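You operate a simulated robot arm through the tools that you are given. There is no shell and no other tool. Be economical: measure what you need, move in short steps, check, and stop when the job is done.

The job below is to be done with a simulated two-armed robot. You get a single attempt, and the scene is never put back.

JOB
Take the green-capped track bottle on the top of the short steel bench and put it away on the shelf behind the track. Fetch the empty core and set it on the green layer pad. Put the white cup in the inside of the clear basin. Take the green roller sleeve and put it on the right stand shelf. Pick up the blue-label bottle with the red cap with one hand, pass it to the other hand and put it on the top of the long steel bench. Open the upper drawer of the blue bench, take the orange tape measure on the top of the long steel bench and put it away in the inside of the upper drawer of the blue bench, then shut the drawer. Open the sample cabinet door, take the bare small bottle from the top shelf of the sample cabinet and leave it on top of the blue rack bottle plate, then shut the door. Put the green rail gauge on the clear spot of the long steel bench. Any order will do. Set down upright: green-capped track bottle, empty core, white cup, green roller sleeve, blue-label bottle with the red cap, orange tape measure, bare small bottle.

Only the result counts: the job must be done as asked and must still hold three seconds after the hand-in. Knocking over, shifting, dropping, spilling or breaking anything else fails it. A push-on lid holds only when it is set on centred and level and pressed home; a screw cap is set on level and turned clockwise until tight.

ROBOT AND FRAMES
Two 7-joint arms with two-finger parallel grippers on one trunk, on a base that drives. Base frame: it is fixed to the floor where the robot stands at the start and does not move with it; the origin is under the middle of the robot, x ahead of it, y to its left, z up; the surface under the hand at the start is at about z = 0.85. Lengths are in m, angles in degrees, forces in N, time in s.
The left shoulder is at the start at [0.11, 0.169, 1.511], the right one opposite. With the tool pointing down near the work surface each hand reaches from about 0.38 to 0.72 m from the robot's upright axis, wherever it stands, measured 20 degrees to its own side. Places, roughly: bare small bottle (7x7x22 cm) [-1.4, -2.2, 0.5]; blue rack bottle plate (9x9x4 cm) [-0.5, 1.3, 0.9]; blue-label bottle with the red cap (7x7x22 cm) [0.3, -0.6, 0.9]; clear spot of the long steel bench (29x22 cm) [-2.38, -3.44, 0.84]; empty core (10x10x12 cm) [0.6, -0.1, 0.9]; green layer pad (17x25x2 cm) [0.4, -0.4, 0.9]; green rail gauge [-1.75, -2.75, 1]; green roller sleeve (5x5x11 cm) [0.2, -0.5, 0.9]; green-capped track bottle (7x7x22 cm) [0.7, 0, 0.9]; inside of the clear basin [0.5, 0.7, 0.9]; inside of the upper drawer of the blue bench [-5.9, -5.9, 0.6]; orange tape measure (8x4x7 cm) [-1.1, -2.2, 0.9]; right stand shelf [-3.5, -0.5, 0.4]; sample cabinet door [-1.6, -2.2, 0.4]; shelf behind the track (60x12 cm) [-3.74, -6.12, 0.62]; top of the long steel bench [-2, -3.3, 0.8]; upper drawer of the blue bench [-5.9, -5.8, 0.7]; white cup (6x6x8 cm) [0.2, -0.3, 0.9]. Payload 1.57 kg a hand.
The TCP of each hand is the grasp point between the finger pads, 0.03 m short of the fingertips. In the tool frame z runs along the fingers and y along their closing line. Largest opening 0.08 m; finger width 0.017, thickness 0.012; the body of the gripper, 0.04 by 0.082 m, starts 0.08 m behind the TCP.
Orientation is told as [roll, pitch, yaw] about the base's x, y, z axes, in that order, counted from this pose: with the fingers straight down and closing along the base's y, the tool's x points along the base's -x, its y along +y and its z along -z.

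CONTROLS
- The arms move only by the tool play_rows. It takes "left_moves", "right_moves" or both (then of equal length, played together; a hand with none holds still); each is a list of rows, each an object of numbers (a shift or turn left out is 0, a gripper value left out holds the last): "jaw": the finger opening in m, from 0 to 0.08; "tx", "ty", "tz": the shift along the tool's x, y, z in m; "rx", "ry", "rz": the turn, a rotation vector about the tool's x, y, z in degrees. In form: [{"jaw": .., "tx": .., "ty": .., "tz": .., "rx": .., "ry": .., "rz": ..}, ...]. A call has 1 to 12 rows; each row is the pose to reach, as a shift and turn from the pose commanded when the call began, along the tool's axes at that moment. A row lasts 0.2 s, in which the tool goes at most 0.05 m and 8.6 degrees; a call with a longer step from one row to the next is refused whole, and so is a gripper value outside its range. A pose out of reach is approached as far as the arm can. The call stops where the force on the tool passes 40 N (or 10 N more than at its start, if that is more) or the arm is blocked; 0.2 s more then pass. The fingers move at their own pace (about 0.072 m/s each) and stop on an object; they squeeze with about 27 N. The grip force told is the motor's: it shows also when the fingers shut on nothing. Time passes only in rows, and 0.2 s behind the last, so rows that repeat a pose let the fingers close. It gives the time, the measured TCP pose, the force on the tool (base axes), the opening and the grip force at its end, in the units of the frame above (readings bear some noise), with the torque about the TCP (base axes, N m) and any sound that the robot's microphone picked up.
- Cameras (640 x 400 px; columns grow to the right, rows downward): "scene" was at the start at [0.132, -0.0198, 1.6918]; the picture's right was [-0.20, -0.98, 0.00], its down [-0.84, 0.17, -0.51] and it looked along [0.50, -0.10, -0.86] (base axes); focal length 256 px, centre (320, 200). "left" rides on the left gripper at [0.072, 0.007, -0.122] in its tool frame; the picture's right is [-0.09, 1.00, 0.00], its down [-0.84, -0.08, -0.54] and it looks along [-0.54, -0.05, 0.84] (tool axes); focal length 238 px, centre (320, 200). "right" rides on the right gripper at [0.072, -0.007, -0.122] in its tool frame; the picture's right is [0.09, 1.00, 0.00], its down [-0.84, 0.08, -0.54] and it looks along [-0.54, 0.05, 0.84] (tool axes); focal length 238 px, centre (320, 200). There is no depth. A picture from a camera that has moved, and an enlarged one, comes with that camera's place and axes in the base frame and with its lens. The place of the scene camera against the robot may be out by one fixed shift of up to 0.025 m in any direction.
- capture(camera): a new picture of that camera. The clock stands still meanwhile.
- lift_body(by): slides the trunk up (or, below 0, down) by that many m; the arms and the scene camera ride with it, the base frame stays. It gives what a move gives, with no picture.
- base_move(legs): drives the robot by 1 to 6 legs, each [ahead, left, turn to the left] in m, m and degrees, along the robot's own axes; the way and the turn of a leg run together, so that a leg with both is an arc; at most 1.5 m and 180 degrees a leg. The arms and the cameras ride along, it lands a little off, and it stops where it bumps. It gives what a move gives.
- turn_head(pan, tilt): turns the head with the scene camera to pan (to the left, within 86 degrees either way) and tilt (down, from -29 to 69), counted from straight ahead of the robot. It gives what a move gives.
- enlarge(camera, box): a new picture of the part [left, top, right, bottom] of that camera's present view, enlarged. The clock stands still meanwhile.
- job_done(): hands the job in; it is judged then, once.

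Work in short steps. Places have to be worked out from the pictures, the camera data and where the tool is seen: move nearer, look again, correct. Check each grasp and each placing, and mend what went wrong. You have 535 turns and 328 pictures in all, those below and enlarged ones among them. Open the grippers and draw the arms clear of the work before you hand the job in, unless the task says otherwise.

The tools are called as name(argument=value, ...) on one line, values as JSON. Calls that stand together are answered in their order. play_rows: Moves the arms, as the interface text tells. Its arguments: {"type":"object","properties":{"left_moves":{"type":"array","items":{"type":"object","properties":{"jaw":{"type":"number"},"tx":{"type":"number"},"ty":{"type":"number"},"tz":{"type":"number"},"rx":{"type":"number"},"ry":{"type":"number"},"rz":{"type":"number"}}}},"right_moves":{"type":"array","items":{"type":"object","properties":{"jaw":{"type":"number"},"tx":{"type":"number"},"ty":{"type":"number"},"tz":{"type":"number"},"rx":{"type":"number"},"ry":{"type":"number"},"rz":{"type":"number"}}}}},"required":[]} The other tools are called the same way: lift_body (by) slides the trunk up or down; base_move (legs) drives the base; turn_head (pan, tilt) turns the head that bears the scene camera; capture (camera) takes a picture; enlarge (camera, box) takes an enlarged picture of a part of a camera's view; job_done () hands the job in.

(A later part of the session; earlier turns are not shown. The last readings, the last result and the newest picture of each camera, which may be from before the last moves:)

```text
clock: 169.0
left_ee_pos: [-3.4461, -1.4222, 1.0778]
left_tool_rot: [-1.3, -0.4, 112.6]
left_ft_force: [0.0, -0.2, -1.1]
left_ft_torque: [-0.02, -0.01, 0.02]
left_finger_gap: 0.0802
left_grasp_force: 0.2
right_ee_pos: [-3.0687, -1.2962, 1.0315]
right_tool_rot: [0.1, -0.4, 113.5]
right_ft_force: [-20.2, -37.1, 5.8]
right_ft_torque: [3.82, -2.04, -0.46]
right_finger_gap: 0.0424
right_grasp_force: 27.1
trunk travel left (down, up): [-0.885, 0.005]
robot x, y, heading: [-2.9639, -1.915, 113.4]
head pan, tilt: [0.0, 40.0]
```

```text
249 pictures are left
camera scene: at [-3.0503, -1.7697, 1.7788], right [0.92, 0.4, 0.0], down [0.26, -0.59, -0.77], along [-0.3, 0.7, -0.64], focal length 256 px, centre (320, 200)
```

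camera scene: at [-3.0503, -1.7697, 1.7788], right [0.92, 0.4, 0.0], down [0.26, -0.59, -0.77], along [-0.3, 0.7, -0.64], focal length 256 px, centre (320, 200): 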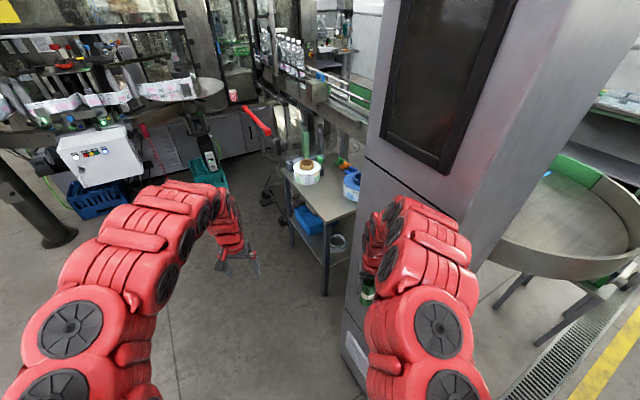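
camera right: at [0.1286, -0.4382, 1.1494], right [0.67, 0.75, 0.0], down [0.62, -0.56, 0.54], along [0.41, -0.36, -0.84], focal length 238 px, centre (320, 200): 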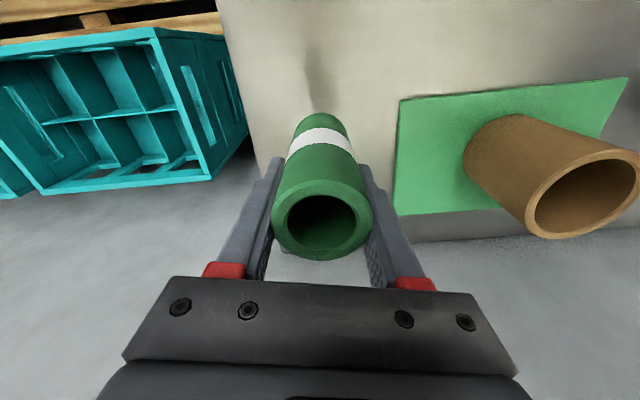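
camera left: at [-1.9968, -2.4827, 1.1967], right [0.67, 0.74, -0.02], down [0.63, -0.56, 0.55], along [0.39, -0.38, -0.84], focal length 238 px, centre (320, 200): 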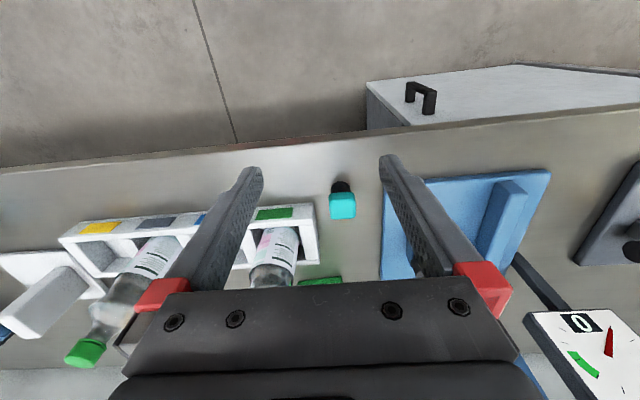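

The right hand bumped the tall machine post. I'll back away at once, shift left and check the sleeve.

base_move(legs=[[-0.2, 0, 0], [0, 0.45, 0]])

capture(camera="right")

capture(camera="scene")

```text
clock: 172.9
left_ee_pos: [-3.7857, -1.7897, 1.0782]
left_tool_rot: [-1.1, -0.4, 113.1]
left_ft_force: [-0.5, -0.5, -0.1]
left_ft_torque: [0.0, 0.0, 0.02]
left_finger_gap: 0.0799
left_grasp_force: 0.0
right_ee_pos: [-3.4062, -1.6644, 1.0288]
right_tool_rot: [0.3, 0.2, 114.1]
right_ft_force: [0.7, 0.3, -1.6]
right_ft_torque: [0.02, -0.02, 0.02]
right_finger_gap: 0.0423
right_grasp_force: 27.0
trunk travel left (down, up): [-0.885, 0.005]
robot x, y, heading: [-3.2961, -2.2841, 114.0]
head pan, tilt: [0.0, 40.0]
```

```text
248 pictures are left
camera right: at [-3.3721, -1.7264, 1.1512], right [-0.87, -0.49, 0.01], down [-0.41, 0.73, 0.54], along [-0.27, 0.47, -0.84], focal length 238 px, centre (320, 200)
```

right: 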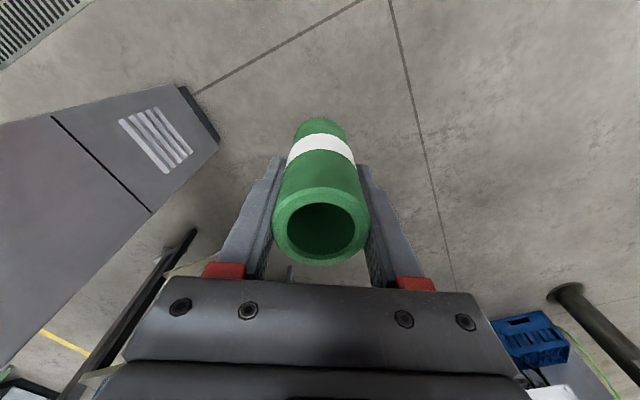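

```text
247 pictures are left
camera scene: at [-3.3808, -2.1365, 1.7779], right [0.91, 0.41, 0.0], down [0.26, -0.59, -0.76], along [-0.31, 0.7, -0.64], focal length 256 px, centre (320, 200)
```

scene: 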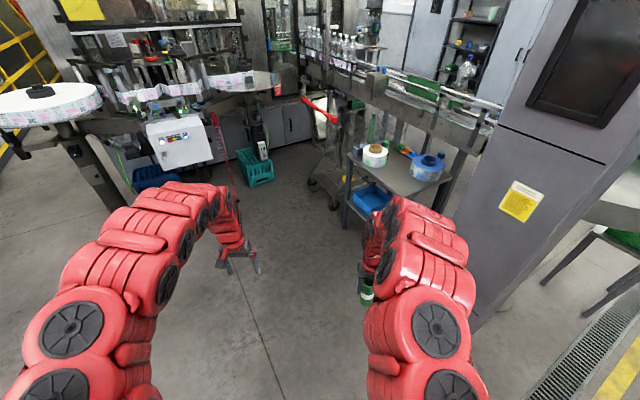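

The sleeve is still held straight. The lower shelf needs a slanted side grip, so I'll hand the sleeve to the left hand as I did with the bottle: right to the middle and lower, left pitched.

play_rows(right_moves=[{"tz": 0.03}, {"tz": 0.06}, {"tz": 0.09}, {"tz": 0.1}, {"tz": 0.1}, {"tz": 0.1}, {"tz": 0.1}, {"tz": 0.1}], left_moves=[{"tz": 0.04, "ty": 0.02}, {"tz": 0.08, "ty": 0.04, "ry": -8}, {"tz": 0.12, "ty": 0.05, "ry": -16}, {"tz": 0.16, "ty": 0.06, "ry": -24}, {"tz": 0.19, "ty": 0.06, "ry": -32}, {"tz": 0.2, "ty": 0.06, "ry": -40}, {"tz": 0.2, "ty": 0.06, "ry": -47}, {"tz": 0.2, "ty": 0.06, "ry": -50}])

```text
clock: 174.7
left_ee_pos: [-3.8357, -1.8101, 0.8763]
left_tool_rot: [-1.7, -50.6, 114.5]
left_ft_force: [-0.5, -0.2, -0.1]
left_ft_torque: [-0.01, -0.02, 0.0]
left_finger_gap: 0.08
left_grasp_force: 0.0
left hand out of reach, approached as far as the arm can: row 1
right_ee_pos: [-3.4034, -1.663, 0.9288]
right_tool_rot: [0.4, 0.2, 114.2]
right_ft_force: [-0.4, -0.6, -1.6]
right_ft_torque: [-0.02, -0.02, -0.01]
right_finger_gap: 0.0422
right_grasp_force: 27.3
trunk travel left (down, up): [-0.885, 0.005]
robot x, y, heading: [-3.2957, -2.2825, 113.6]
head pan, tilt: [0.0, 40.0]
```

Good. Now I'll yaw the left hand inward and bring the sleeve to the middle.

play_rows(right_moves=[{"ty": 0.02}, {"ty": 0.04}, {"ty": 0.06}, {"ty": 0.09}, {"ty": 0.11}, {"ty": 0.13}], left_moves=[{"rx": 5.4, "rz": 4.45, "ty": -0.02, "tz": -0.015, "tx": 0.013}, {"rx": 10.8, "rz": 8.9, "ty": -0.04, "tz": -0.03, "tx": 0.026}, {"rx": 16.2, "rz": 13.3, "ty": -0.06, "tz": -0.046, "tx": 0.038}, {"rx": 21.6, "rz": 17.8, "ty": -0.08, "tz": -0.062, "tx": 0.05}, {"rx": 27, "rz": 22.2, "ty": -0.1, "tz": -0.078, "tx": 0.063}, {"rx": 32.5, "rz": 26.7, "ty": -0.12, "tz": -0.093, "tx": 0.076}])

capture(camera="left")

```text
clock: 176.1
left_ee_pos: [-3.6822, -1.8755, 0.8817]
left_tool_rot: [-1.2, -51.3, 72.0]
left_ft_force: [0.1, 0.2, 0.6]
left_ft_torque: [-0.03, -0.03, 0.01]
left_finger_gap: 0.0802
left_grasp_force: 0.0
right_ee_pos: [-3.5234, -1.7192, 0.9275]
right_tool_rot: [0.3, 0.0, 114.0]
right_ft_force: [-0.8, -0.5, -1.2]
right_ft_torque: [0.0, -0.01, 0.0]
right_finger_gap: 0.0421
right_grasp_force: 27.6
trunk travel left (down, up): [-0.885, 0.005]
robot x, y, heading: [-3.2922, -2.285, 113.9]
head pan, tilt: [0.0, 40.0]
```

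```text
246 pictures are left
camera left: at [-3.7338, -2.0046, 0.9015], right [-0.92, 0.38, 0.06], down [0.09, 0.07, 0.99], along [0.37, 0.92, -0.1], focal length 238 px, centre (320, 200)
```

left: 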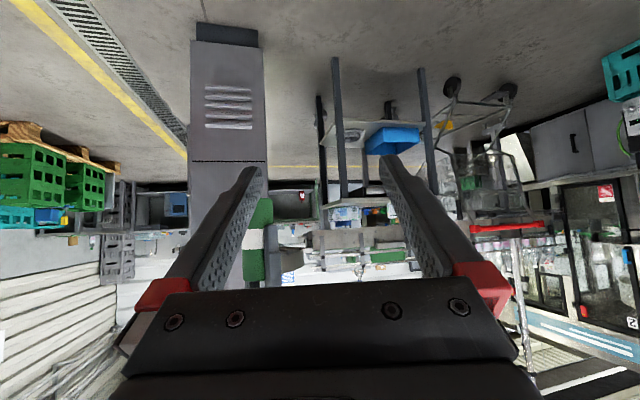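

Sleeve lies 19.8 cm ahead and 10.3 cm to the side of the left TCP. I'll align and advance 10 cm, then check.

play_rows(left_moves=[{"ty": -0.04, "rx": -1.2}, {"ty": -0.08, "rx": -1.2}, {"ty": -0.103, "rx": -1.2}, {"ty": -0.103, "rx": -1.2, "tz": 0.03, "tx": -0.025}, {"ty": -0.103, "rx": -1.2, "tz": 0.06, "tx": -0.05}, {"ty": -0.103, "rx": -1.2, "tz": 0.078, "tx": -0.062}])

capture(camera="left")

```text
clock: 177.5
left_ee_pos: [-3.5603, -1.8165, 0.8748]
left_tool_rot: [-0.8, -51.0, 72.1]
left_ft_force: [0.1, -0.2, -0.9]
left_ft_torque: [0.0, 0.0, 0.03]
left_finger_gap: 0.0797
left_grasp_force: 0.0
left hand out of reach, approached as far as the arm can: row 1, 2, 3, 4, 5, 6
right_ee_pos: [-3.5225, -1.7184, 0.9267]
right_tool_rot: [0.3, 0.1, 114.1]
right_ft_force: [-0.1, -0.6, -0.3]
right_ft_torque: [0.01, -0.02, -0.04]
right_finger_gap: 0.0423
right_grasp_force: 26.9
trunk travel left (down, up): [-0.885, 0.005]
robot x, y, heading: [-3.2952, -2.2837, 114.0]
head pan, tilt: [0.0, 40.0]
```

```text
245 pictures are left
camera left: at [-3.6121, -1.9467, 0.8953], right [-0.93, 0.37, 0.06], down [0.1, 0.08, 0.99], along [0.36, 0.93, -0.11], focal length 238 px, centre (320, 200)
```

left: 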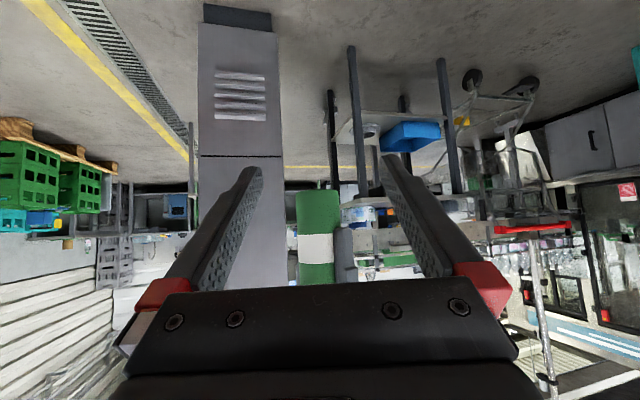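

The sleeve is between the fingers. I'll advance 9 cm (holding it in the front of the pads, near its lower end) and close.

play_rows(left_moves=[{"ty": -0.006, "tz": 0.02, "tx": -0.022}, {"ty": -0.006, "tz": 0.045, "tx": -0.045}, {"ty": -0.006, "tz": 0.0655, "tx": -0.062}, {"ty": -0.006, "tz": 0.0655, "tx": -0.062}])

capture(camera="left")

```text
clock: 178.5
left_ee_pos: [-3.5229, -1.7343, 0.8825]
left_tool_rot: [-0.3, -51.4, 72.2]
left_ft_force: [0.4, 0.0, 0.7]
left_ft_torque: [0.0, -0.01, -0.02]
left_finger_gap: 0.08
left_grasp_force: 0.1
right_ee_pos: [-3.5215, -1.7184, 0.9277]
right_tool_rot: [0.5, 0.1, 114.1]
right_ft_force: [-0.5, -0.2, -0.1]
right_ft_torque: [0.01, 0.01, 0.01]
right_finger_gap: 0.0423
right_grasp_force: 27.0
trunk travel left (down, up): [-0.885, 0.005]
robot x, y, heading: [-3.2943, -2.285, 113.9]
head pan, tilt: [0.0, 40.0]
```

```text
244 pictures are left
camera left: at [-3.5726, -1.8648, 0.9025], right [-0.93, 0.36, 0.07], down [0.1, 0.07, 0.99], along [0.35, 0.93, -0.1], focal length 238 px, centre (320, 200)
```

left: 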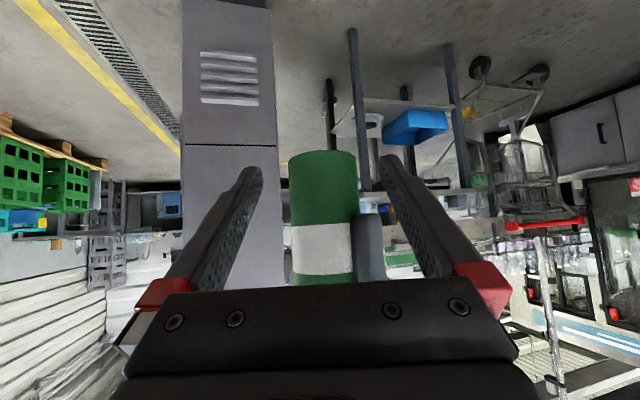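

Clearance between the two hands' fingers is tight, so I'll lower the left hand 6 mm before closing.

play_rows(left_moves=[{"tz": 0.0038, "tx": 0.0047}, {"tz": 0.0038, "tx": 0.0047, "jaw": 0.0}, {"tz": 0.0038, "tx": 0.0047}, {"tz": 0.0038, "tx": 0.0047}, {"tz": 0.0038, "tx": 0.0047}])

capture(camera="left")

```text
clock: 179.7
left_ee_pos: [-3.5231, -1.7351, 0.8754]
left_tool_rot: [-0.2, -51.2, 72.1]
left_ft_force: [-8.2, 8.4, -6.6]
left_ft_torque: [-0.05, 0.24, 0.19]
left_finger_gap: 0.0432
left_grasp_force: 26.8
right_ee_pos: [-3.5226, -1.7206, 0.927]
right_tool_rot: [0.4, 0.3, 114.1]
right_ft_force: [8.4, -9.2, 6.8]
right_ft_torque: [-0.44, -0.63, 0.0]
right_finger_gap: 0.0424
right_grasp_force: 27.0
trunk travel left (down, up): [-0.885, 0.005]
robot x, y, heading: [-3.2939, -2.2802, 113.9]
head pan, tilt: [0.0, 40.0]
```

```text
243 pictures are left
camera left: at [-3.5737, -1.8651, 0.8959], right [-0.93, 0.36, 0.07], down [0.1, 0.07, 0.99], along [0.35, 0.93, -0.11], focal length 238 px, centre (320, 200)
```

left: 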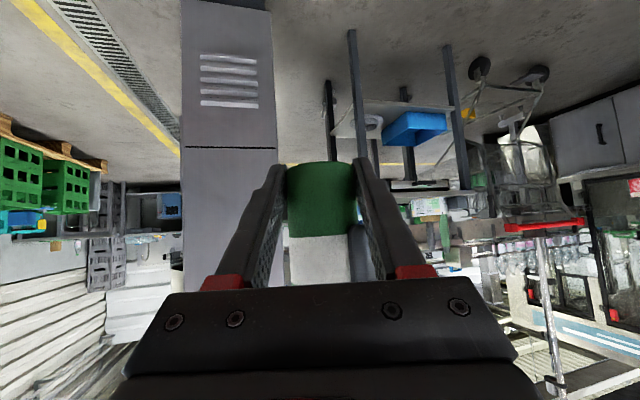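

Gripped by the left (43 mm). I'll open the right partly and lift it away.

play_rows(right_moves=[{"jaw": 0.056}, {"tz": 0}, {"tz": -0.02}, {"tz": -0.06}, {"tz": -0.1}, {"tz": -0.12}])

capture(camera="left")

```text
clock: 181.1
left_ee_pos: [-3.5224, -1.7348, 0.8765]
left_tool_rot: [-0.1, -51.2, 72.2]
left_ft_force: [0.5, -0.1, -0.3]
left_ft_torque: [0.0, -0.01, -0.03]
left_finger_gap: 0.043
left_grasp_force: 27.0
right_ee_pos: [-3.5244, -1.7147, 1.0457]
right_tool_rot: [0.4, 0.1, 114.2]
right_ft_force: [-0.1, 0.4, 0.7]
right_ft_torque: [-0.01, 0.02, -0.02]
right_finger_gap: 0.0561
right_grasp_force: 0.1
right hand out of reach, approached as far as the arm can: row 6
trunk travel left (down, up): [-0.885, 0.005]
robot x, y, heading: [-3.294, -2.2806, 113.8]
head pan, tilt: [0.0, 40.0]
```

```text
242 pictures are left
camera left: at [-3.573, -1.8647, 0.8958], right [-0.93, 0.36, 0.07], down [0.1, 0.07, 0.99], along [0.35, 0.93, -0.11], focal length 238 px, centre (320, 200)
```

left: 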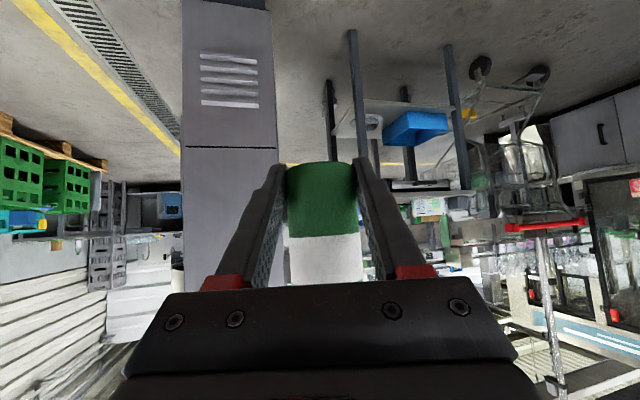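

The left hand holds the sleeve upright. I'll move the right hand aside and zoom in on the stand.

play_rows(right_moves=[{"ty": -0.05}, {"ty": -0.1}, {"ty": -0.15}, {"ty": -0.2}, {"ty": -0.25}, {"ty": -0.28}])

turn_head(pan=-15, tilt=30)

capture(camera="scene")

enlarge(camera="left", box=[300, 20, 500, 145])

```text
clock: 182.5
left_ee_pos: [-3.5222, -1.7343, 0.8755]
left_tool_rot: [-0.1, -51.2, 72.1]
left_ft_force: [0.1, 1.1, -0.3]
left_ft_torque: [0.0, -0.01, 0.01]
left_finger_gap: 0.043
left_grasp_force: 27.5
right_ee_pos: [-3.2668, -1.5997, 1.0453]
right_tool_rot: [0.4, 0.1, 114.2]
right_ft_force: [0.3, 0.4, 0.0]
right_ft_torque: [0.0, -0.03, 0.01]
right_finger_gap: 0.0559
right_grasp_force: 0.1
trunk travel left (down, up): [-0.885, 0.005]
robot x, y, heading: [-3.2937, -2.2893, 114.1]
head pan, tilt: [0.0, 40.0]
```

```text
clock: 183.3
left_ee_pos: [-3.5228, -1.7355, 0.8751]
left_tool_rot: [-0.2, -51.1, 72.1]
left_ft_force: [-0.5, 0.1, 0.2]
left_ft_torque: [-0.05, 0.0, 0.02]
left_finger_gap: 0.0429
left_grasp_force: 27.0
right_ee_pos: [-3.2691, -1.5999, 1.0455]
right_tool_rot: [0.4, 0.1, 114.1]
right_ft_force: [-0.6, -0.3, 0.2]
right_ft_torque: [-0.01, -0.01, -0.04]
right_finger_gap: 0.056
right_grasp_force: 0.0
trunk travel left (down, up): [-0.885, 0.005]
robot x, y, heading: [-3.2957, -2.2846, 114.1]
head pan, tilt: [-15.0, 30.0]
```

```text
241 pictures are left
camera scene: at [-3.3566, -2.126, 1.7934], right [0.99, 0.16, 0.0], down [0.08, -0.49, -0.87], along [-0.14, 0.85, -0.5], focal length 256 px, centre (320, 200)
```

scene: 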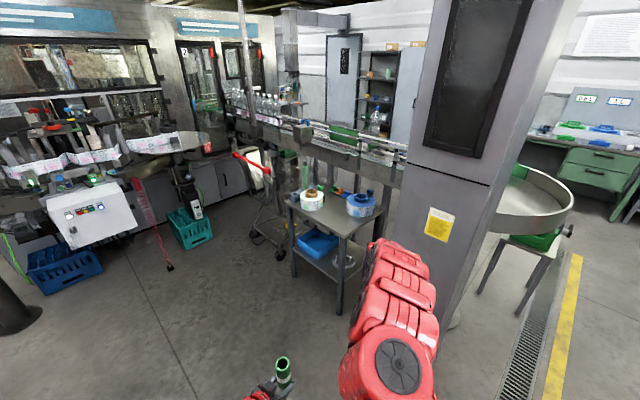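

```text
3.20 times, centred on (400, 82) of left
camera zoom: at [-3.5728, -1.8652, 0.8959], right [-0.93, 0.36, 0.07], down [0.1, 0.07, 0.99], along [0.35, 0.93, -0.11], focal length 763 px, centre (64, 576)
```

zoom: 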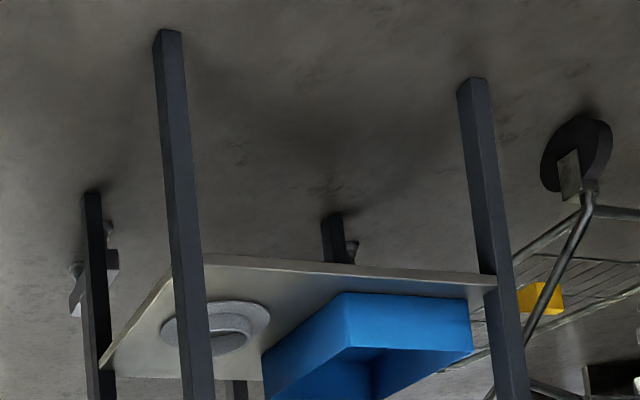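

The shelf is at about z=0.335, its front edge at W Y≈-2.69, with free space at W(-2.44,-2.62) between the bin and the roller. First I'll tuck the right hand back and down, then turn toward the stand and shift left.

play_rows(right_moves=[{"tz": 0.05}, {"tz": 0.1}, {"tz": 0.14, "tx": 0.03}, {"tz": 0.17, "tx": 0.07}, {"tz": 0.19, "tx": 0.11}, {"tz": 0.19, "tx": 0.15, "ty": 0.02}, {"tz": 0.19, "tx": 0.19, "ty": 0.04}, {"tz": 0.19, "tx": 0.2, "ty": 0.05}])

base_move(legs=[[0, 0, -60.7], [0, 1.17, 0]])

turn_head(pan=0, tilt=45)

capture(camera="scene")

capture(camera="left")

```text
clock: 185.1
left_ee_pos: [-3.5236, -1.7331, 0.8753]
left_tool_rot: [-0.2, -51.2, 72.0]
left_ft_force: [-0.4, 0.5, 0.2]
left_ft_torque: [-0.01, 0.02, 0.01]
left_finger_gap: 0.0432
left_grasp_force: 26.3
right_ee_pos: [-3.234, -1.7844, 0.8282]
right_tool_rot: [0.3, 0.2, 114.1]
right_ft_force: [-0.8, -0.5, 0.5]
right_ft_torque: [0.0, -0.02, 0.01]
right_finger_gap: 0.056
right_grasp_force: 0.1
right hand out of reach, approached as far as the arm can: row 7, 8
trunk travel left (down, up): [-0.885, 0.005]
robot x, y, heading: [-3.2922, -2.2806, 114.0]
head pan, tilt: [-15.0, 30.0]
```

```text
clock: 193.8
left_ee_pos: [-3.8579, -1.1045, 0.876]
left_tool_rot: [0.0, -51.2, 11.0]
left_ft_force: [-0.1, 0.2, -1.6]
left_ft_torque: [-0.02, -0.01, 0.01]
left_finger_gap: 0.0429
left_grasp_force: 26.8
right_ee_pos: [-3.7602, -1.3798, 0.8275]
right_tool_rot: [0.5, 0.1, 53.1]
right_ft_force: [-1.2, -1.0, 0.6]
right_ft_torque: [0.0, 0.0, 0.0]
right_finger_gap: 0.056
right_grasp_force: 0.0
trunk travel left (down, up): [-0.885, 0.005]
robot x, y, heading: [-4.224, -1.5694, 53.0]
head pan, tilt: [-15.0, 30.0]
```

```text
clock: 194.6
left_ee_pos: [-3.8557, -1.1036, 0.876]
left_tool_rot: [-0.1, -51.1, 11.1]
left_ft_force: [0.4, 0.2, -1.9]
left_ft_torque: [0.02, 0.01, 0.0]
left_finger_gap: 0.043
left_grasp_force: 27.0
right_ee_pos: [-3.7618, -1.3796, 0.8272]
right_tool_rot: [0.5, 0.1, 53.2]
right_ft_force: [-0.6, -1.4, -0.2]
right_ft_torque: [0.02, -0.02, 0.0]
right_finger_gap: 0.056
right_grasp_force: 0.1
trunk travel left (down, up): [-0.885, 0.005]
robot x, y, heading: [-4.2239, -1.5681, 53.0]
head pan, tilt: [0.0, 45.0]
```

```text
239 pictures are left
camera scene: at [-4.1418, -1.4464, 1.7708], right [0.8, -0.6, 0.0], down [-0.42, -0.56, -0.71], along [0.43, 0.57, -0.71], focal length 256 px, centre (320, 200)
```

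scene: 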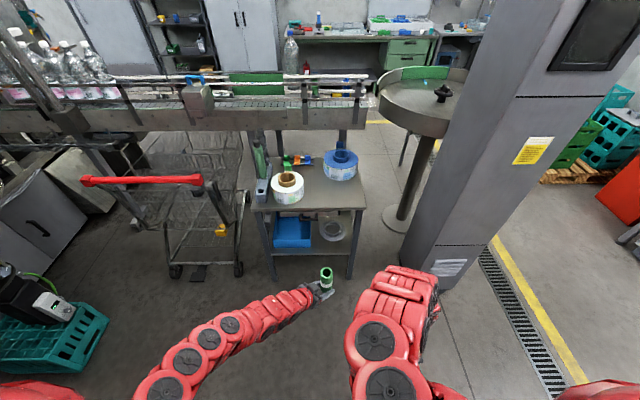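

```text
238 pictures are left
camera left: at [-3.9959, -1.1236, 0.8962], right [-0.13, 0.99, 0.07], down [0.11, -0.06, 0.99], along [0.98, 0.14, -0.11], focal length 238 px, centre (320, 200)
```

left: 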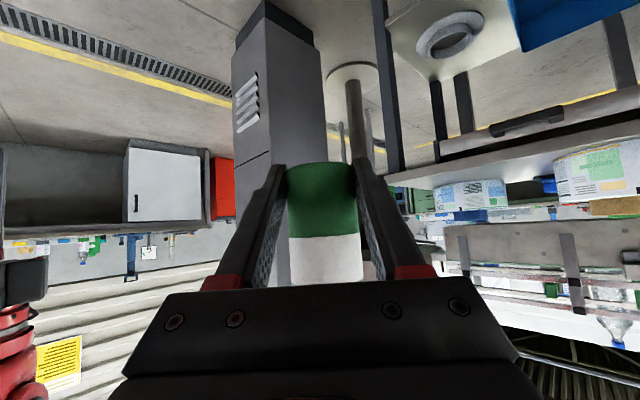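

The shelf front is about 1.06 ahead with the gap straight in line with the sleeve. I'll lower the trunk 0.45 m in two steps.

lift_body(by=-0.25)

lift_body(by=-0.2)

turn_head(pan=0, tilt=30)

capture(camera="scene")

```text
clock: 197.1
left_ee_pos: [-3.8572, -1.1032, 0.6264]
left_tool_rot: [-0.1, -51.2, 11.1]
left_ft_force: [-0.6, -0.2, -1.0]
left_ft_torque: [-0.02, 0.0, 0.0]
left_finger_gap: 0.043
left_grasp_force: 27.1
right_ee_pos: [-3.7601, -1.3801, 0.5789]
right_tool_rot: [0.4, 0.1, 53.3]
right_ft_force: [0.0, -0.9, 0.0]
right_ft_torque: [-0.02, 0.03, -0.03]
right_finger_gap: 0.0562
right_grasp_force: 0.1
trunk travel left (down, up): [-0.635, 0.255]
robot x, y, heading: [-4.2264, -1.5691, 53.1]
head pan, tilt: [0.0, 45.0]
```

```text
clock: 199.3
left_ee_pos: [-3.8555, -1.1046, 0.4263]
left_tool_rot: [0.0, -51.2, 11.1]
left_ft_force: [0.0, 0.3, -0.6]
left_ft_torque: [0.01, -0.01, 0.04]
left_finger_gap: 0.0429
left_grasp_force: 27.4
right_ee_pos: [-3.7607, -1.3799, 0.3787]
right_tool_rot: [0.4, 0.1, 53.3]
right_ft_force: [0.1, -0.1, 0.3]
right_ft_torque: [-0.01, 0.0, -0.03]
right_finger_gap: 0.056
right_grasp_force: 0.0
trunk travel left (down, up): [-0.435, 0.455]
robot x, y, heading: [-4.2261, -1.5688, 53.1]
head pan, tilt: [0.0, 45.0]
```

```text
clock: 200.1
left_ee_pos: [-3.8575, -1.1032, 0.4279]
left_tool_rot: [0.0, -51.2, 11.0]
left_ft_force: [0.3, 0.4, -1.0]
left_ft_torque: [0.04, 0.01, -0.02]
left_finger_gap: 0.0431
left_grasp_force: 27.6
right_ee_pos: [-3.7608, -1.3803, 0.3772]
right_tool_rot: [0.5, 0.0, 53.2]
right_ft_force: [0.1, 0.2, 0.3]
right_ft_torque: [0.0, -0.01, 0.0]
right_finger_gap: 0.0562
right_grasp_force: 0.1
trunk travel left (down, up): [-0.435, 0.455]
robot x, y, heading: [-4.2214, -1.5676, 52.8]
head pan, tilt: [0.0, 30.0]
```

```text
237 pictures are left
camera scene: at [-4.1364, -1.4393, 1.3433], right [0.8, -0.6, 0.0], down [-0.3, -0.4, -0.87], along [0.52, 0.69, -0.5], focal length 256 px, centre (320, 200)
```

scene: 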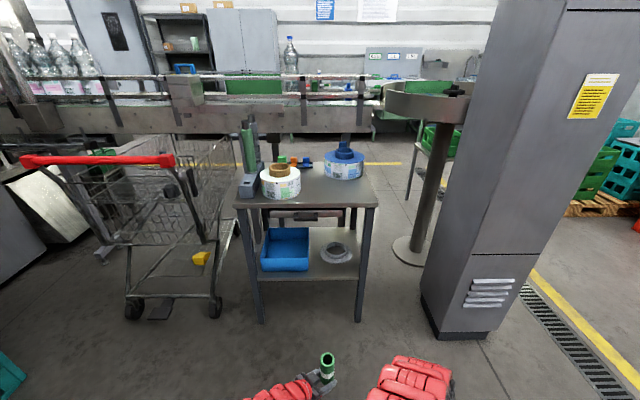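

The gap on the shelf right of the bin, in front of the ring, is confirmed. I'll drive forward 0.42 m and check with the left camera.

base_move(legs=[[0.42, 0, 0.4]])

capture(camera="left")

turn_head(pan=0, tilt=55)

capture(camera="scene")

```text
clock: 202.7
left_ee_pos: [-3.6099, -0.7637, 0.425]
left_tool_rot: [-0.1, -51.2, 11.6]
left_ft_force: [0.1, -0.5, -0.7]
left_ft_torque: [0.03, 0.01, 0.04]
left_finger_gap: 0.0432
left_grasp_force: 27.1
right_ee_pos: [-3.5103, -1.0385, 0.3775]
right_tool_rot: [0.4, 0.2, 53.7]
right_ft_force: [0.6, 0.4, 0.4]
right_ft_torque: [0.0, 0.04, -0.04]
right_finger_gap: 0.056
right_grasp_force: 0.0
trunk travel left (down, up): [-0.435, 0.455]
robot x, y, heading: [-3.9725, -1.2302, 53.7]
head pan, tilt: [0.0, 30.0]
```

```text
236 pictures are left
camera left: at [-3.7473, -0.7844, 0.4459], right [-0.14, 0.99, 0.07], down [0.11, -0.05, 0.99], along [0.98, 0.15, -0.11], focal length 238 px, centre (320, 200)
```

left: 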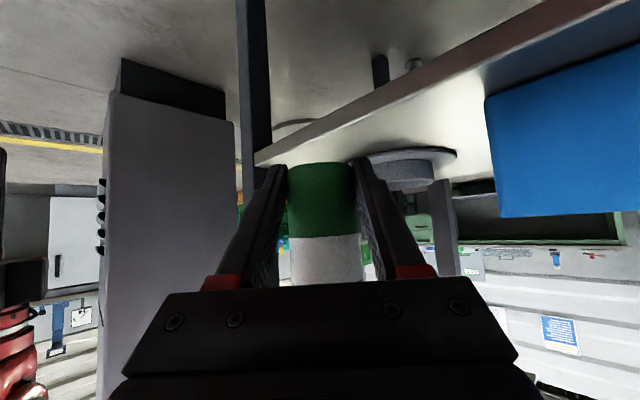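

```text
clock: 203.6
left_ee_pos: [-3.6084, -0.7641, 0.426]
left_tool_rot: [-0.1, -51.3, 11.5]
left_ft_force: [-0.4, -0.3, 0.1]
left_ft_torque: [0.03, 0.0, -0.01]
left_finger_gap: 0.0428
left_grasp_force: 26.4
right_ee_pos: [-3.5104, -1.0391, 0.3777]
right_tool_rot: [0.4, 0.1, 53.6]
right_ft_force: [-1.2, 0.2, -0.3]
right_ft_torque: [0.02, 0.01, -0.06]
right_finger_gap: 0.0558
right_grasp_force: 0.0
trunk travel left (down, up): [-0.435, 0.455]
robot x, y, heading: [-3.9747, -1.2278, 53.4]
head pan, tilt: [0.0, 55.0]
```

```text
235 pictures are left
camera scene: at [-3.8965, -1.1157, 1.3074], right [0.8, -0.6, 0.0], down [-0.49, -0.66, -0.57], along [0.34, 0.46, -0.82], focal length 256 px, centre (320, 200)
```

scene: 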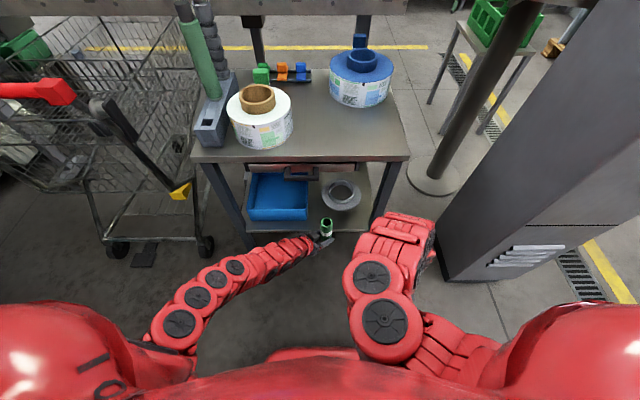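

Measured shelf edge at Y_w≈-2.674; the sleeve is at -2.752. I'll drive 13 cm forward and 2 cm right.

base_move(legs=[[0.13, -0.02, 0]])

capture(camera="left")

capture(camera="scene")

```text
clock: 204.9
left_ee_pos: [-3.5112, -0.6678, 0.4249]
left_tool_rot: [0.0, -51.2, 11.5]
left_ft_force: [-0.6, -0.2, -0.7]
left_ft_torque: [0.0, 0.0, 0.02]
left_finger_gap: 0.043
left_grasp_force: 27.5
right_ee_pos: [-3.4136, -0.942, 0.3774]
right_tool_rot: [0.4, 0.2, 53.6]
right_ft_force: [0.4, -0.1, 1.1]
right_ft_torque: [0.04, 0.03, 0.0]
right_finger_gap: 0.0559
right_grasp_force: 0.0
trunk travel left (down, up): [-0.435, 0.455]
robot x, y, heading: [-3.8803, -1.1349, 53.3]
head pan, tilt: [0.0, 55.0]
```

```text
234 pictures are left
camera left: at [-3.6508, -0.6883, 0.4457], right [-0.14, 0.99, 0.07], down [0.12, -0.05, 0.99], along [0.98, 0.15, -0.11], focal length 238 px, centre (320, 200)
```

left: 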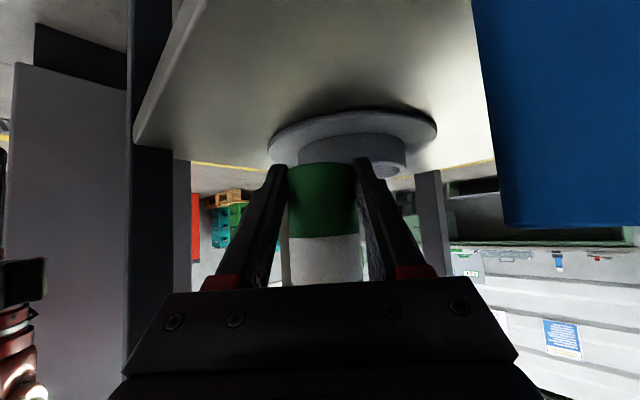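

```text
233 pictures are left
camera scene: at [-3.7995, -1.0188, 1.3072], right [0.8, -0.6, 0.0], down [-0.49, -0.66, -0.57], along [0.34, 0.46, -0.82], focal length 256 px, centre (320, 200)
```

scene: 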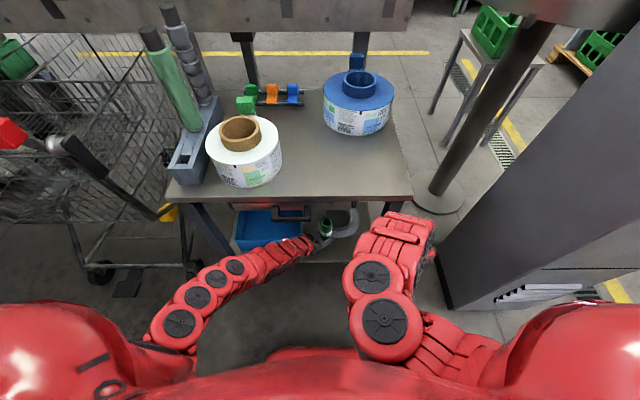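

The sleeve is 5.7 cm inside the edge with 3 cm to the ring. I'll lower 3.6 cm, then in fine steps to contact.

play_rows(left_moves=[{"tx": 0.0078, "tz": 0.0063}, {"tx": 0.0156, "tz": 0.0125}, {"tx": 0.0234, "tz": 0.0188}, {"tx": 0.028, "tz": 0.0226}])

play_rows(left_moves=[{"tx": 0.0023, "tz": 0.0019}, {"tx": 0.0047, "tz": 0.0038}, {"tx": 0.007, "tz": 0.0056}])

capture(camera="left")

```text
clock: 205.9
left_ee_pos: [-3.5126, -0.6669, 0.3891]
left_tool_rot: [0.0, -51.3, 11.5]
left_ft_force: [0.2, 0.1, -1.0]
left_ft_torque: [0.02, 0.05, 0.02]
left_finger_gap: 0.0429
left_grasp_force: 26.7
right_ee_pos: [-3.4152, -0.943, 0.3785]
right_tool_rot: [0.4, 0.1, 53.6]
right_ft_force: [0.5, -0.1, -0.4]
right_ft_torque: [-0.03, 0.04, -0.03]
right_finger_gap: 0.0558
right_grasp_force: 0.2
trunk travel left (down, up): [-0.435, 0.455]
robot x, y, heading: [-3.8773, -1.1382, 53.5]
head pan, tilt: [0.0, 55.0]
```

```text
clock: 206.7
left_ee_pos: [-3.5124, -0.6685, 0.3851]
left_tool_rot: [0.2, -51.7, 11.4]
left_ft_force: [-12.8, -0.8, 33.3]
left_ft_torque: [-0.56, -0.44, -0.36]
left_finger_gap: 0.0432
left_grasp_force: 27.2
right_ee_pos: [-3.4153, -0.9438, 0.3809]
right_tool_rot: [0.5, 0.0, 53.6]
right_ft_force: [-0.2, 0.5, -0.4]
right_ft_torque: [0.03, 0.04, -0.01]
right_finger_gap: 0.0559
right_grasp_force: 0.0
trunk travel left (down, up): [-0.435, 0.455]
robot x, y, heading: [-3.8773, -1.1336, 53.3]
head pan, tilt: [0.0, 55.0]
```

```text
232 pictures are left
camera left: at [-3.651, -0.6895, 0.4044], right [-0.14, 0.99, 0.07], down [0.11, -0.06, 0.99], along [0.98, 0.15, -0.1], focal length 238 px, centre (320, 200)
```

left: 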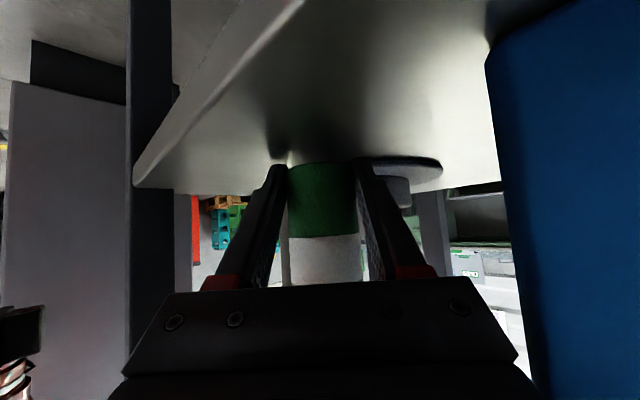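

Contact with the shelf. I'll relieve 3 mm, open, and draw back horizontally.

play_rows(left_moves=[{"tx": -0.0025, "tz": -0.002}, {"tx": -0.0025, "tz": -0.002, "jaw": 0.064}, {"tx": -0.0025, "tz": -0.002}, {"tx": -0.0025, "tz": -0.002}, {"tx": 0.01, "tz": -0.018}, {"tx": 0.033, "tz": -0.048}, {"tx": 0.058, "tz": -0.08}])

capture(camera="left")

capture(camera="scene")

```text
clock: 208.3
left_ee_pos: [-3.6107, -0.6869, 0.386]
left_tool_rot: [-0.3, -51.2, 11.7]
left_ft_force: [-0.1, -0.2, 0.4]
left_ft_torque: [0.0, -0.02, 0.02]
left_finger_gap: 0.0641
left_grasp_force: 0.0
right_ee_pos: [-3.4144, -0.9436, 0.3791]
right_tool_rot: [0.4, 0.1, 53.5]
right_ft_force: [0.5, 0.1, 0.8]
right_ft_torque: [0.03, -0.07, 0.0]
right_finger_gap: 0.0562
right_grasp_force: 0.0
trunk travel left (down, up): [-0.435, 0.455]
robot x, y, heading: [-3.8759, -1.1344, 53.4]
head pan, tilt: [0.0, 55.0]
```

```text
231 pictures are left
camera left: at [-3.7498, -0.708, 0.4067], right [-0.14, 0.99, 0.07], down [0.11, -0.05, 0.99], along [0.98, 0.15, -0.11], focal length 238 px, centre (320, 200)
```

left: 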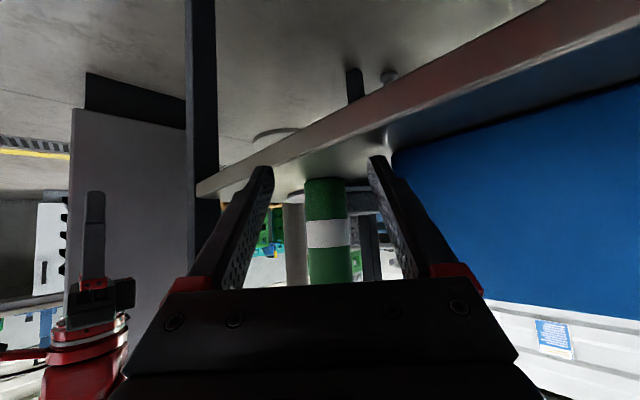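

```text
230 pictures are left
camera scene: at [-3.8016, -1.0199, 1.3073], right [0.8, -0.6, 0.0], down [-0.49, -0.66, -0.57], along [0.34, 0.46, -0.82], focal length 256 px, centre (320, 200)
```

scene: 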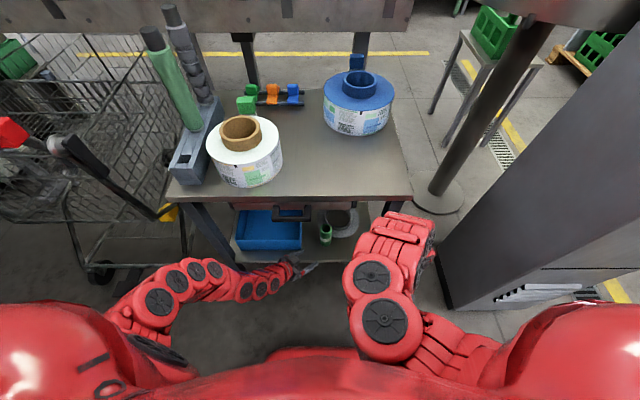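

The sleeve stands upright on the shelf. I'll back away 0.6 m, raise the trunk fully and straighten the left hand.

base_move(legs=[[-0.6, 0, 0]])

lift_body(by=0.45)

play_rows(left_moves=[{"ry": 8}, {"ry": 16}, {"ry": 24}, {"ry": 32}, {"ry": 40}, {"ry": 48}, {"ry": 51.2}])

play_rows(left_moves=[{"rz": -8.4, "ty": 0.02}, {"rz": -16.8, "ty": 0.04}, {"rz": -25.2, "ty": 0.06}, {"rz": -33.6, "ty": 0.08}, {"rz": -41.8, "ty": 0.1}])

```text
clock: 211.7
left_ee_pos: [-3.9695, -1.1771, 0.3867]
left_tool_rot: [0.0, -51.3, 10.9]
left_ft_force: [0.0, -0.1, -0.3]
left_ft_torque: [0.02, 0.0, 0.02]
left_finger_gap: 0.064
left_grasp_force: 0.0
right_ee_pos: [-3.7782, -1.436, 0.3778]
right_tool_rot: [0.4, 0.1, 53.0]
right_ft_force: [-0.4, 0.4, 0.0]
right_ft_torque: [0.0, -0.04, -0.03]
right_finger_gap: 0.0561
right_grasp_force: 0.0
trunk travel left (down, up): [-0.435, 0.455]
robot x, y, heading: [-4.2441, -1.6214, 53.0]
head pan, tilt: [0.0, 55.0]
```

```text
refused: 0.45 is not a number from -0.4 to 0.4
```

```text
clock: 213.3
left_ee_pos: [-3.9742, -1.1693, 0.3854]
left_tool_rot: [1.8, -7.0, 11.0]
left_ft_force: [-0.7, 0.2, -0.1]
left_ft_torque: [0.01, -0.03, -0.01]
left_finger_gap: 0.0641
left_grasp_force: 0.0
left hand out of reach, approached as far as the arm can: row 5, 6, 7
right_ee_pos: [-3.7778, -1.4344, 0.3789]
right_tool_rot: [0.5, 0.1, 52.9]
right_ft_force: [-0.3, -0.1, 0.0]
right_ft_torque: [0.04, 0.0, -0.01]
right_finger_gap: 0.056
right_grasp_force: 0.0
trunk travel left (down, up): [-0.435, 0.455]
robot x, y, heading: [-4.2422, -1.6246, 52.8]
head pan, tilt: [0.0, 55.0]
```

```text
clock: 214.5
left_ee_pos: [-3.9916, -1.0703, 0.3874]
left_tool_rot: [-3.3, -6.4, 53.2]
left_ft_force: [-0.6, 1.3, 0.2]
left_ft_torque: [0.01, 0.03, 0.04]
left_finger_gap: 0.064
left_grasp_force: 0.1
right_ee_pos: [-3.7776, -1.4352, 0.3781]
right_tool_rot: [0.4, 0.1, 53.0]
right_ft_force: [-0.4, 0.0, 0.5]
right_ft_torque: [0.01, -0.01, 0.02]
right_finger_gap: 0.0559
right_grasp_force: 0.1
trunk travel left (down, up): [-0.435, 0.455]
robot x, y, heading: [-4.2406, -1.6232, 52.9]
head pan, tilt: [0.0, 55.0]
```

I'll raise the trunk, level the left hand, then drive back to the long bench in front of the gauge.

lift_body(by=0.4)

lift_body(by=0.05)

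play_rows(left_moves=[{"rx": -1.5, "ry": 3.2, "ty": 0.03}, {"rx": -3.3, "ry": 6.4, "ty": 0.06}, {"rx": -3.3, "ry": 6.4, "ty": 0.1}, {"rx": -3.3, "ry": 6.4, "ty": 0.14}, {"rx": -3.3, "ry": 6.4, "ty": 0.18, "tx": 0.02}, {"rx": -3.3, "ry": 6.4, "ty": 0.22, "tx": 0.05}])

base_move(legs=[[0, 0, -89.5], [1.4, 0, 0], [0.2, 0, 0]])

```text
clock: 218.3
left_ee_pos: [-3.9925, -1.0708, 0.7872]
left_tool_rot: [-3.4, -6.4, 53.1]
left_ft_force: [0.3, 0.2, -0.7]
left_ft_torque: [0.01, 0.04, 0.01]
left_finger_gap: 0.0639
left_grasp_force: 0.1
right_ee_pos: [-3.7775, -1.4356, 0.7782]
right_tool_rot: [0.4, 0.0, 53.0]
right_ft_force: [-0.1, 0.1, -0.5]
right_ft_torque: [0.01, 0.03, 0.01]
right_finger_gap: 0.0562
right_grasp_force: 0.0
trunk travel left (down, up): [-0.835, 0.055]
robot x, y, heading: [-4.2414, -1.6231, 52.8]
head pan, tilt: [0.0, 55.0]
```

```text
clock: 219.2
left_ee_pos: [-3.9925, -1.0718, 0.8376]
left_tool_rot: [-3.5, -6.4, 53.1]
left_ft_force: [0.6, 0.3, 0.3]
left_ft_torque: [0.02, -0.01, 0.02]
left_finger_gap: 0.0638
left_grasp_force: 0.1
right_ee_pos: [-3.7778, -1.4365, 0.8283]
right_tool_rot: [0.4, 0.2, 53.0]
right_ft_force: [1.0, 0.0, 0.4]
right_ft_torque: [0.02, 0.01, 0.0]
right_finger_gap: 0.0562
right_grasp_force: 0.0
trunk travel left (down, up): [-0.885, 0.005]
robot x, y, heading: [-4.2434, -1.6245, 53.1]
head pan, tilt: [0.0, 55.0]
```

```text
clock: 220.6
left_ee_pos: [-4.151, -1.0171, 0.8522]
left_tool_rot: [0.0, -0.1, 52.9]
left_ft_force: [-0.7, -0.1, 0.3]
left_ft_torque: [-0.03, -0.03, 0.01]
left_finger_gap: 0.0638
left_grasp_force: 0.0
left hand out of reach, approached as far as the arm can: row 3, 4, 5, 6
right_ee_pos: [-3.7785, -1.4358, 0.8295]
right_tool_rot: [0.5, 0.0, 53.1]
right_ft_force: [-1.2, 0.0, 0.2]
right_ft_torque: [0.0, -0.04, -0.04]
right_finger_gap: 0.056
right_grasp_force: 0.1
trunk travel left (down, up): [-0.885, 0.005]
robot x, y, heading: [-4.243, -1.6222, 52.6]
head pan, tilt: [0.0, 55.0]
```

```text
clock: 232.6
left_ee_pos: [-2.4031, -2.7205, 0.8539]
left_tool_rot: [0.1, -0.2, -38.9]
left_ft_force: [0.1, -1.3, 0.3]
left_ft_torque: [0.03, -0.05, 0.02]
left_finger_gap: 0.0639
left_grasp_force: 0.1
right_ee_pos: [-2.8346, -3.0803, 0.829]
right_tool_rot: [0.5, 0.1, -39.0]
right_ft_force: [-0.1, -0.3, -0.1]
right_ft_torque: [0.02, -0.03, 0.01]
right_finger_gap: 0.0556
right_grasp_force: 0.0
trunk travel left (down, up): [-0.885, 0.005]
robot x, y, heading: [-3.0072, -2.6063, -38.9]
head pan, tilt: [0.0, 55.0]
```

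base_move(legs=[[0, 0.85, 2.3]])

play_rows(left_moves=[{"ty": 0.04}, {"ty": 0.08, "tz": -0.02}, {"ty": 0.12, "tz": -0.04}, {"ty": 0.16, "tz": -0.06}, {"ty": 0.2, "tz": -0.08, "tx": 0.02}, {"ty": 0.24, "tz": -0.1, "tx": 0.05}, {"ty": 0.26, "tz": -0.12, "tx": 0.09}, {"ty": 0.27, "tz": -0.14, "tx": 0.13}, {"ty": 0.27, "tz": -0.15, "tx": 0.17}, {"ty": 0.27, "tz": -0.15, "tx": 0.2}], right_moves=[{"tx": -0.03, "jaw": 0.08}, {"tx": -0.06, "tz": -0.03}, {"tx": -0.1, "tz": -0.06}, {"tx": -0.13, "tz": -0.1}, {"tx": -0.16, "tz": -0.13}, {"tx": -0.18, "tz": -0.16}, {"tx": -0.2, "tz": -0.2}, {"tx": -0.21, "tz": -0.24}, {"tx": -0.22, "tz": -0.28}, {"tx": -0.22, "tz": -0.3}])

turn_head(pan=0, tilt=40)

capture(camera="scene")

```text
clock: 237.2
left_ee_pos: [-1.8701, -2.01, 0.8538]
left_tool_rot: [0.1, -0.2, -36.6]
left_ft_force: [0.7, 1.2, 0.7]
left_ft_torque: [-0.03, 0.0, 0.01]
left_finger_gap: 0.0638
left_grasp_force: 0.0
right_ee_pos: [-2.286, -2.3854, 0.8301]
right_tool_rot: [0.4, -0.2, -36.5]
right_ft_force: [-0.6, -0.2, -0.4]
right_ft_torque: [0.01, -0.01, -0.03]
right_finger_gap: 0.0561
right_grasp_force: 0.0
trunk travel left (down, up): [-0.885, 0.005]
robot x, y, heading: [-2.472, -1.9221, -36.7]
head pan, tilt: [0.0, 55.0]
```

```text
refused: row 6 steps farther than a row can; nothing moved
```

```text
clock: 237.9
left_ee_pos: [-1.8695, -2.0093, 0.8541]
left_tool_rot: [0.0, -0.3, -36.7]
left_ft_force: [0.0, -0.1, 0.7]
left_ft_torque: [-0.01, -0.01, 0.02]
left_finger_gap: 0.064
left_grasp_force: 0.1
right_ee_pos: [-2.2842, -2.3855, 0.8292]
right_tool_rot: [0.4, -0.1, -36.6]
right_ft_force: [0.3, -0.2, -0.5]
right_ft_torque: [0.02, -0.01, -0.03]
right_finger_gap: 0.0561
right_grasp_force: 0.2
trunk travel left (down, up): [-0.885, 0.005]
robot x, y, heading: [-2.4727, -1.923, -36.7]
head pan, tilt: [0.0, 40.0]
```

```text
229 pictures are left
camera scene: at [-2.3561, -2.0281, 1.778], right [-0.6, -0.8, 0.0], down [-0.52, 0.38, -0.77], along [0.61, -0.46, -0.64], focal length 256 px, centre (320, 200)
```

scene: 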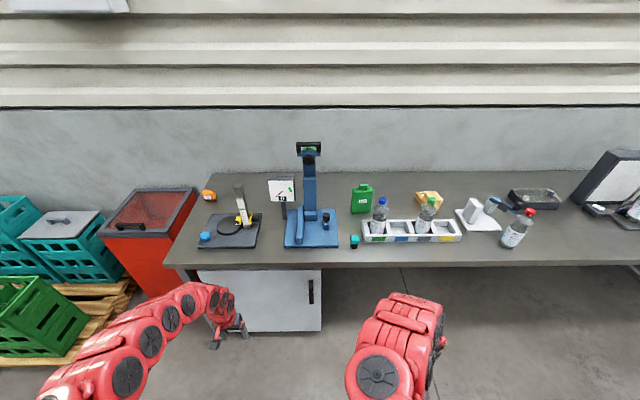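

Great frontal view: gauge at R(1.17,-0.23). I'll raise the right hand outward to about X=0.65, z=1.12, and set the left hand aside.

play_rows(left_moves=[{"ty": 0.03}, {"ty": 0.06, "tz": -0.02}, {"ty": 0.1, "tz": -0.04}, {"ty": 0.13, "tz": -0.06}, {"ty": 0.16, "tz": -0.08, "tx": 0.02}, {"ty": 0.19, "tz": -0.1, "tx": 0.04}, {"ty": 0.22, "tz": -0.11, "tx": 0.07}, {"ty": 0.24, "tz": -0.12, "tx": 0.1}, {"ty": 0.26, "tz": -0.12, "tx": 0.13}, {"ty": 0.27, "tz": -0.12, "tx": 0.16}], right_moves=[{"tx": -0.03, "jaw": 0.08}, {"tx": -0.06, "tz": -0.03}, {"tx": -0.09, "tz": -0.06}, {"tx": -0.12, "tz": -0.1}, {"tx": -0.15, "tz": -0.13}, {"tx": -0.17, "tz": -0.16}, {"tx": -0.19, "tz": -0.2}, {"tx": -0.21, "tz": -0.24}, {"tx": -0.22, "tz": -0.28}, {"tx": -0.22, "tz": -0.3}])

```text
clock: 240.1
left_ee_pos: [-1.8455, -1.8101, 0.9059]
left_tool_rot: [9.6, -3.3, -32.8]
left_ft_force: [0.6, -0.4, -0.1]
left_ft_torque: [-0.03, -0.03, 0.03]
left_finger_gap: 0.0641
left_grasp_force: 0.1
left hand out of reach, approached as far as the arm can: row 1, 2, 3, 4, 5, 6, 7, 8, 9, 10
right_ee_pos: [-2.1113, -2.5164, 1.1318]
right_tool_rot: [0.4, -0.2, -36.6]
right_ft_force: [-0.3, 0.3, -0.4]
right_ft_torque: [-0.04, 0.01, 0.02]
right_finger_gap: 0.0798
right_grasp_force: 0.1
trunk travel left (down, up): [-0.885, 0.005]
robot x, y, heading: [-2.4733, -1.9222, -36.7]
head pan, tilt: [0.0, 40.0]
```

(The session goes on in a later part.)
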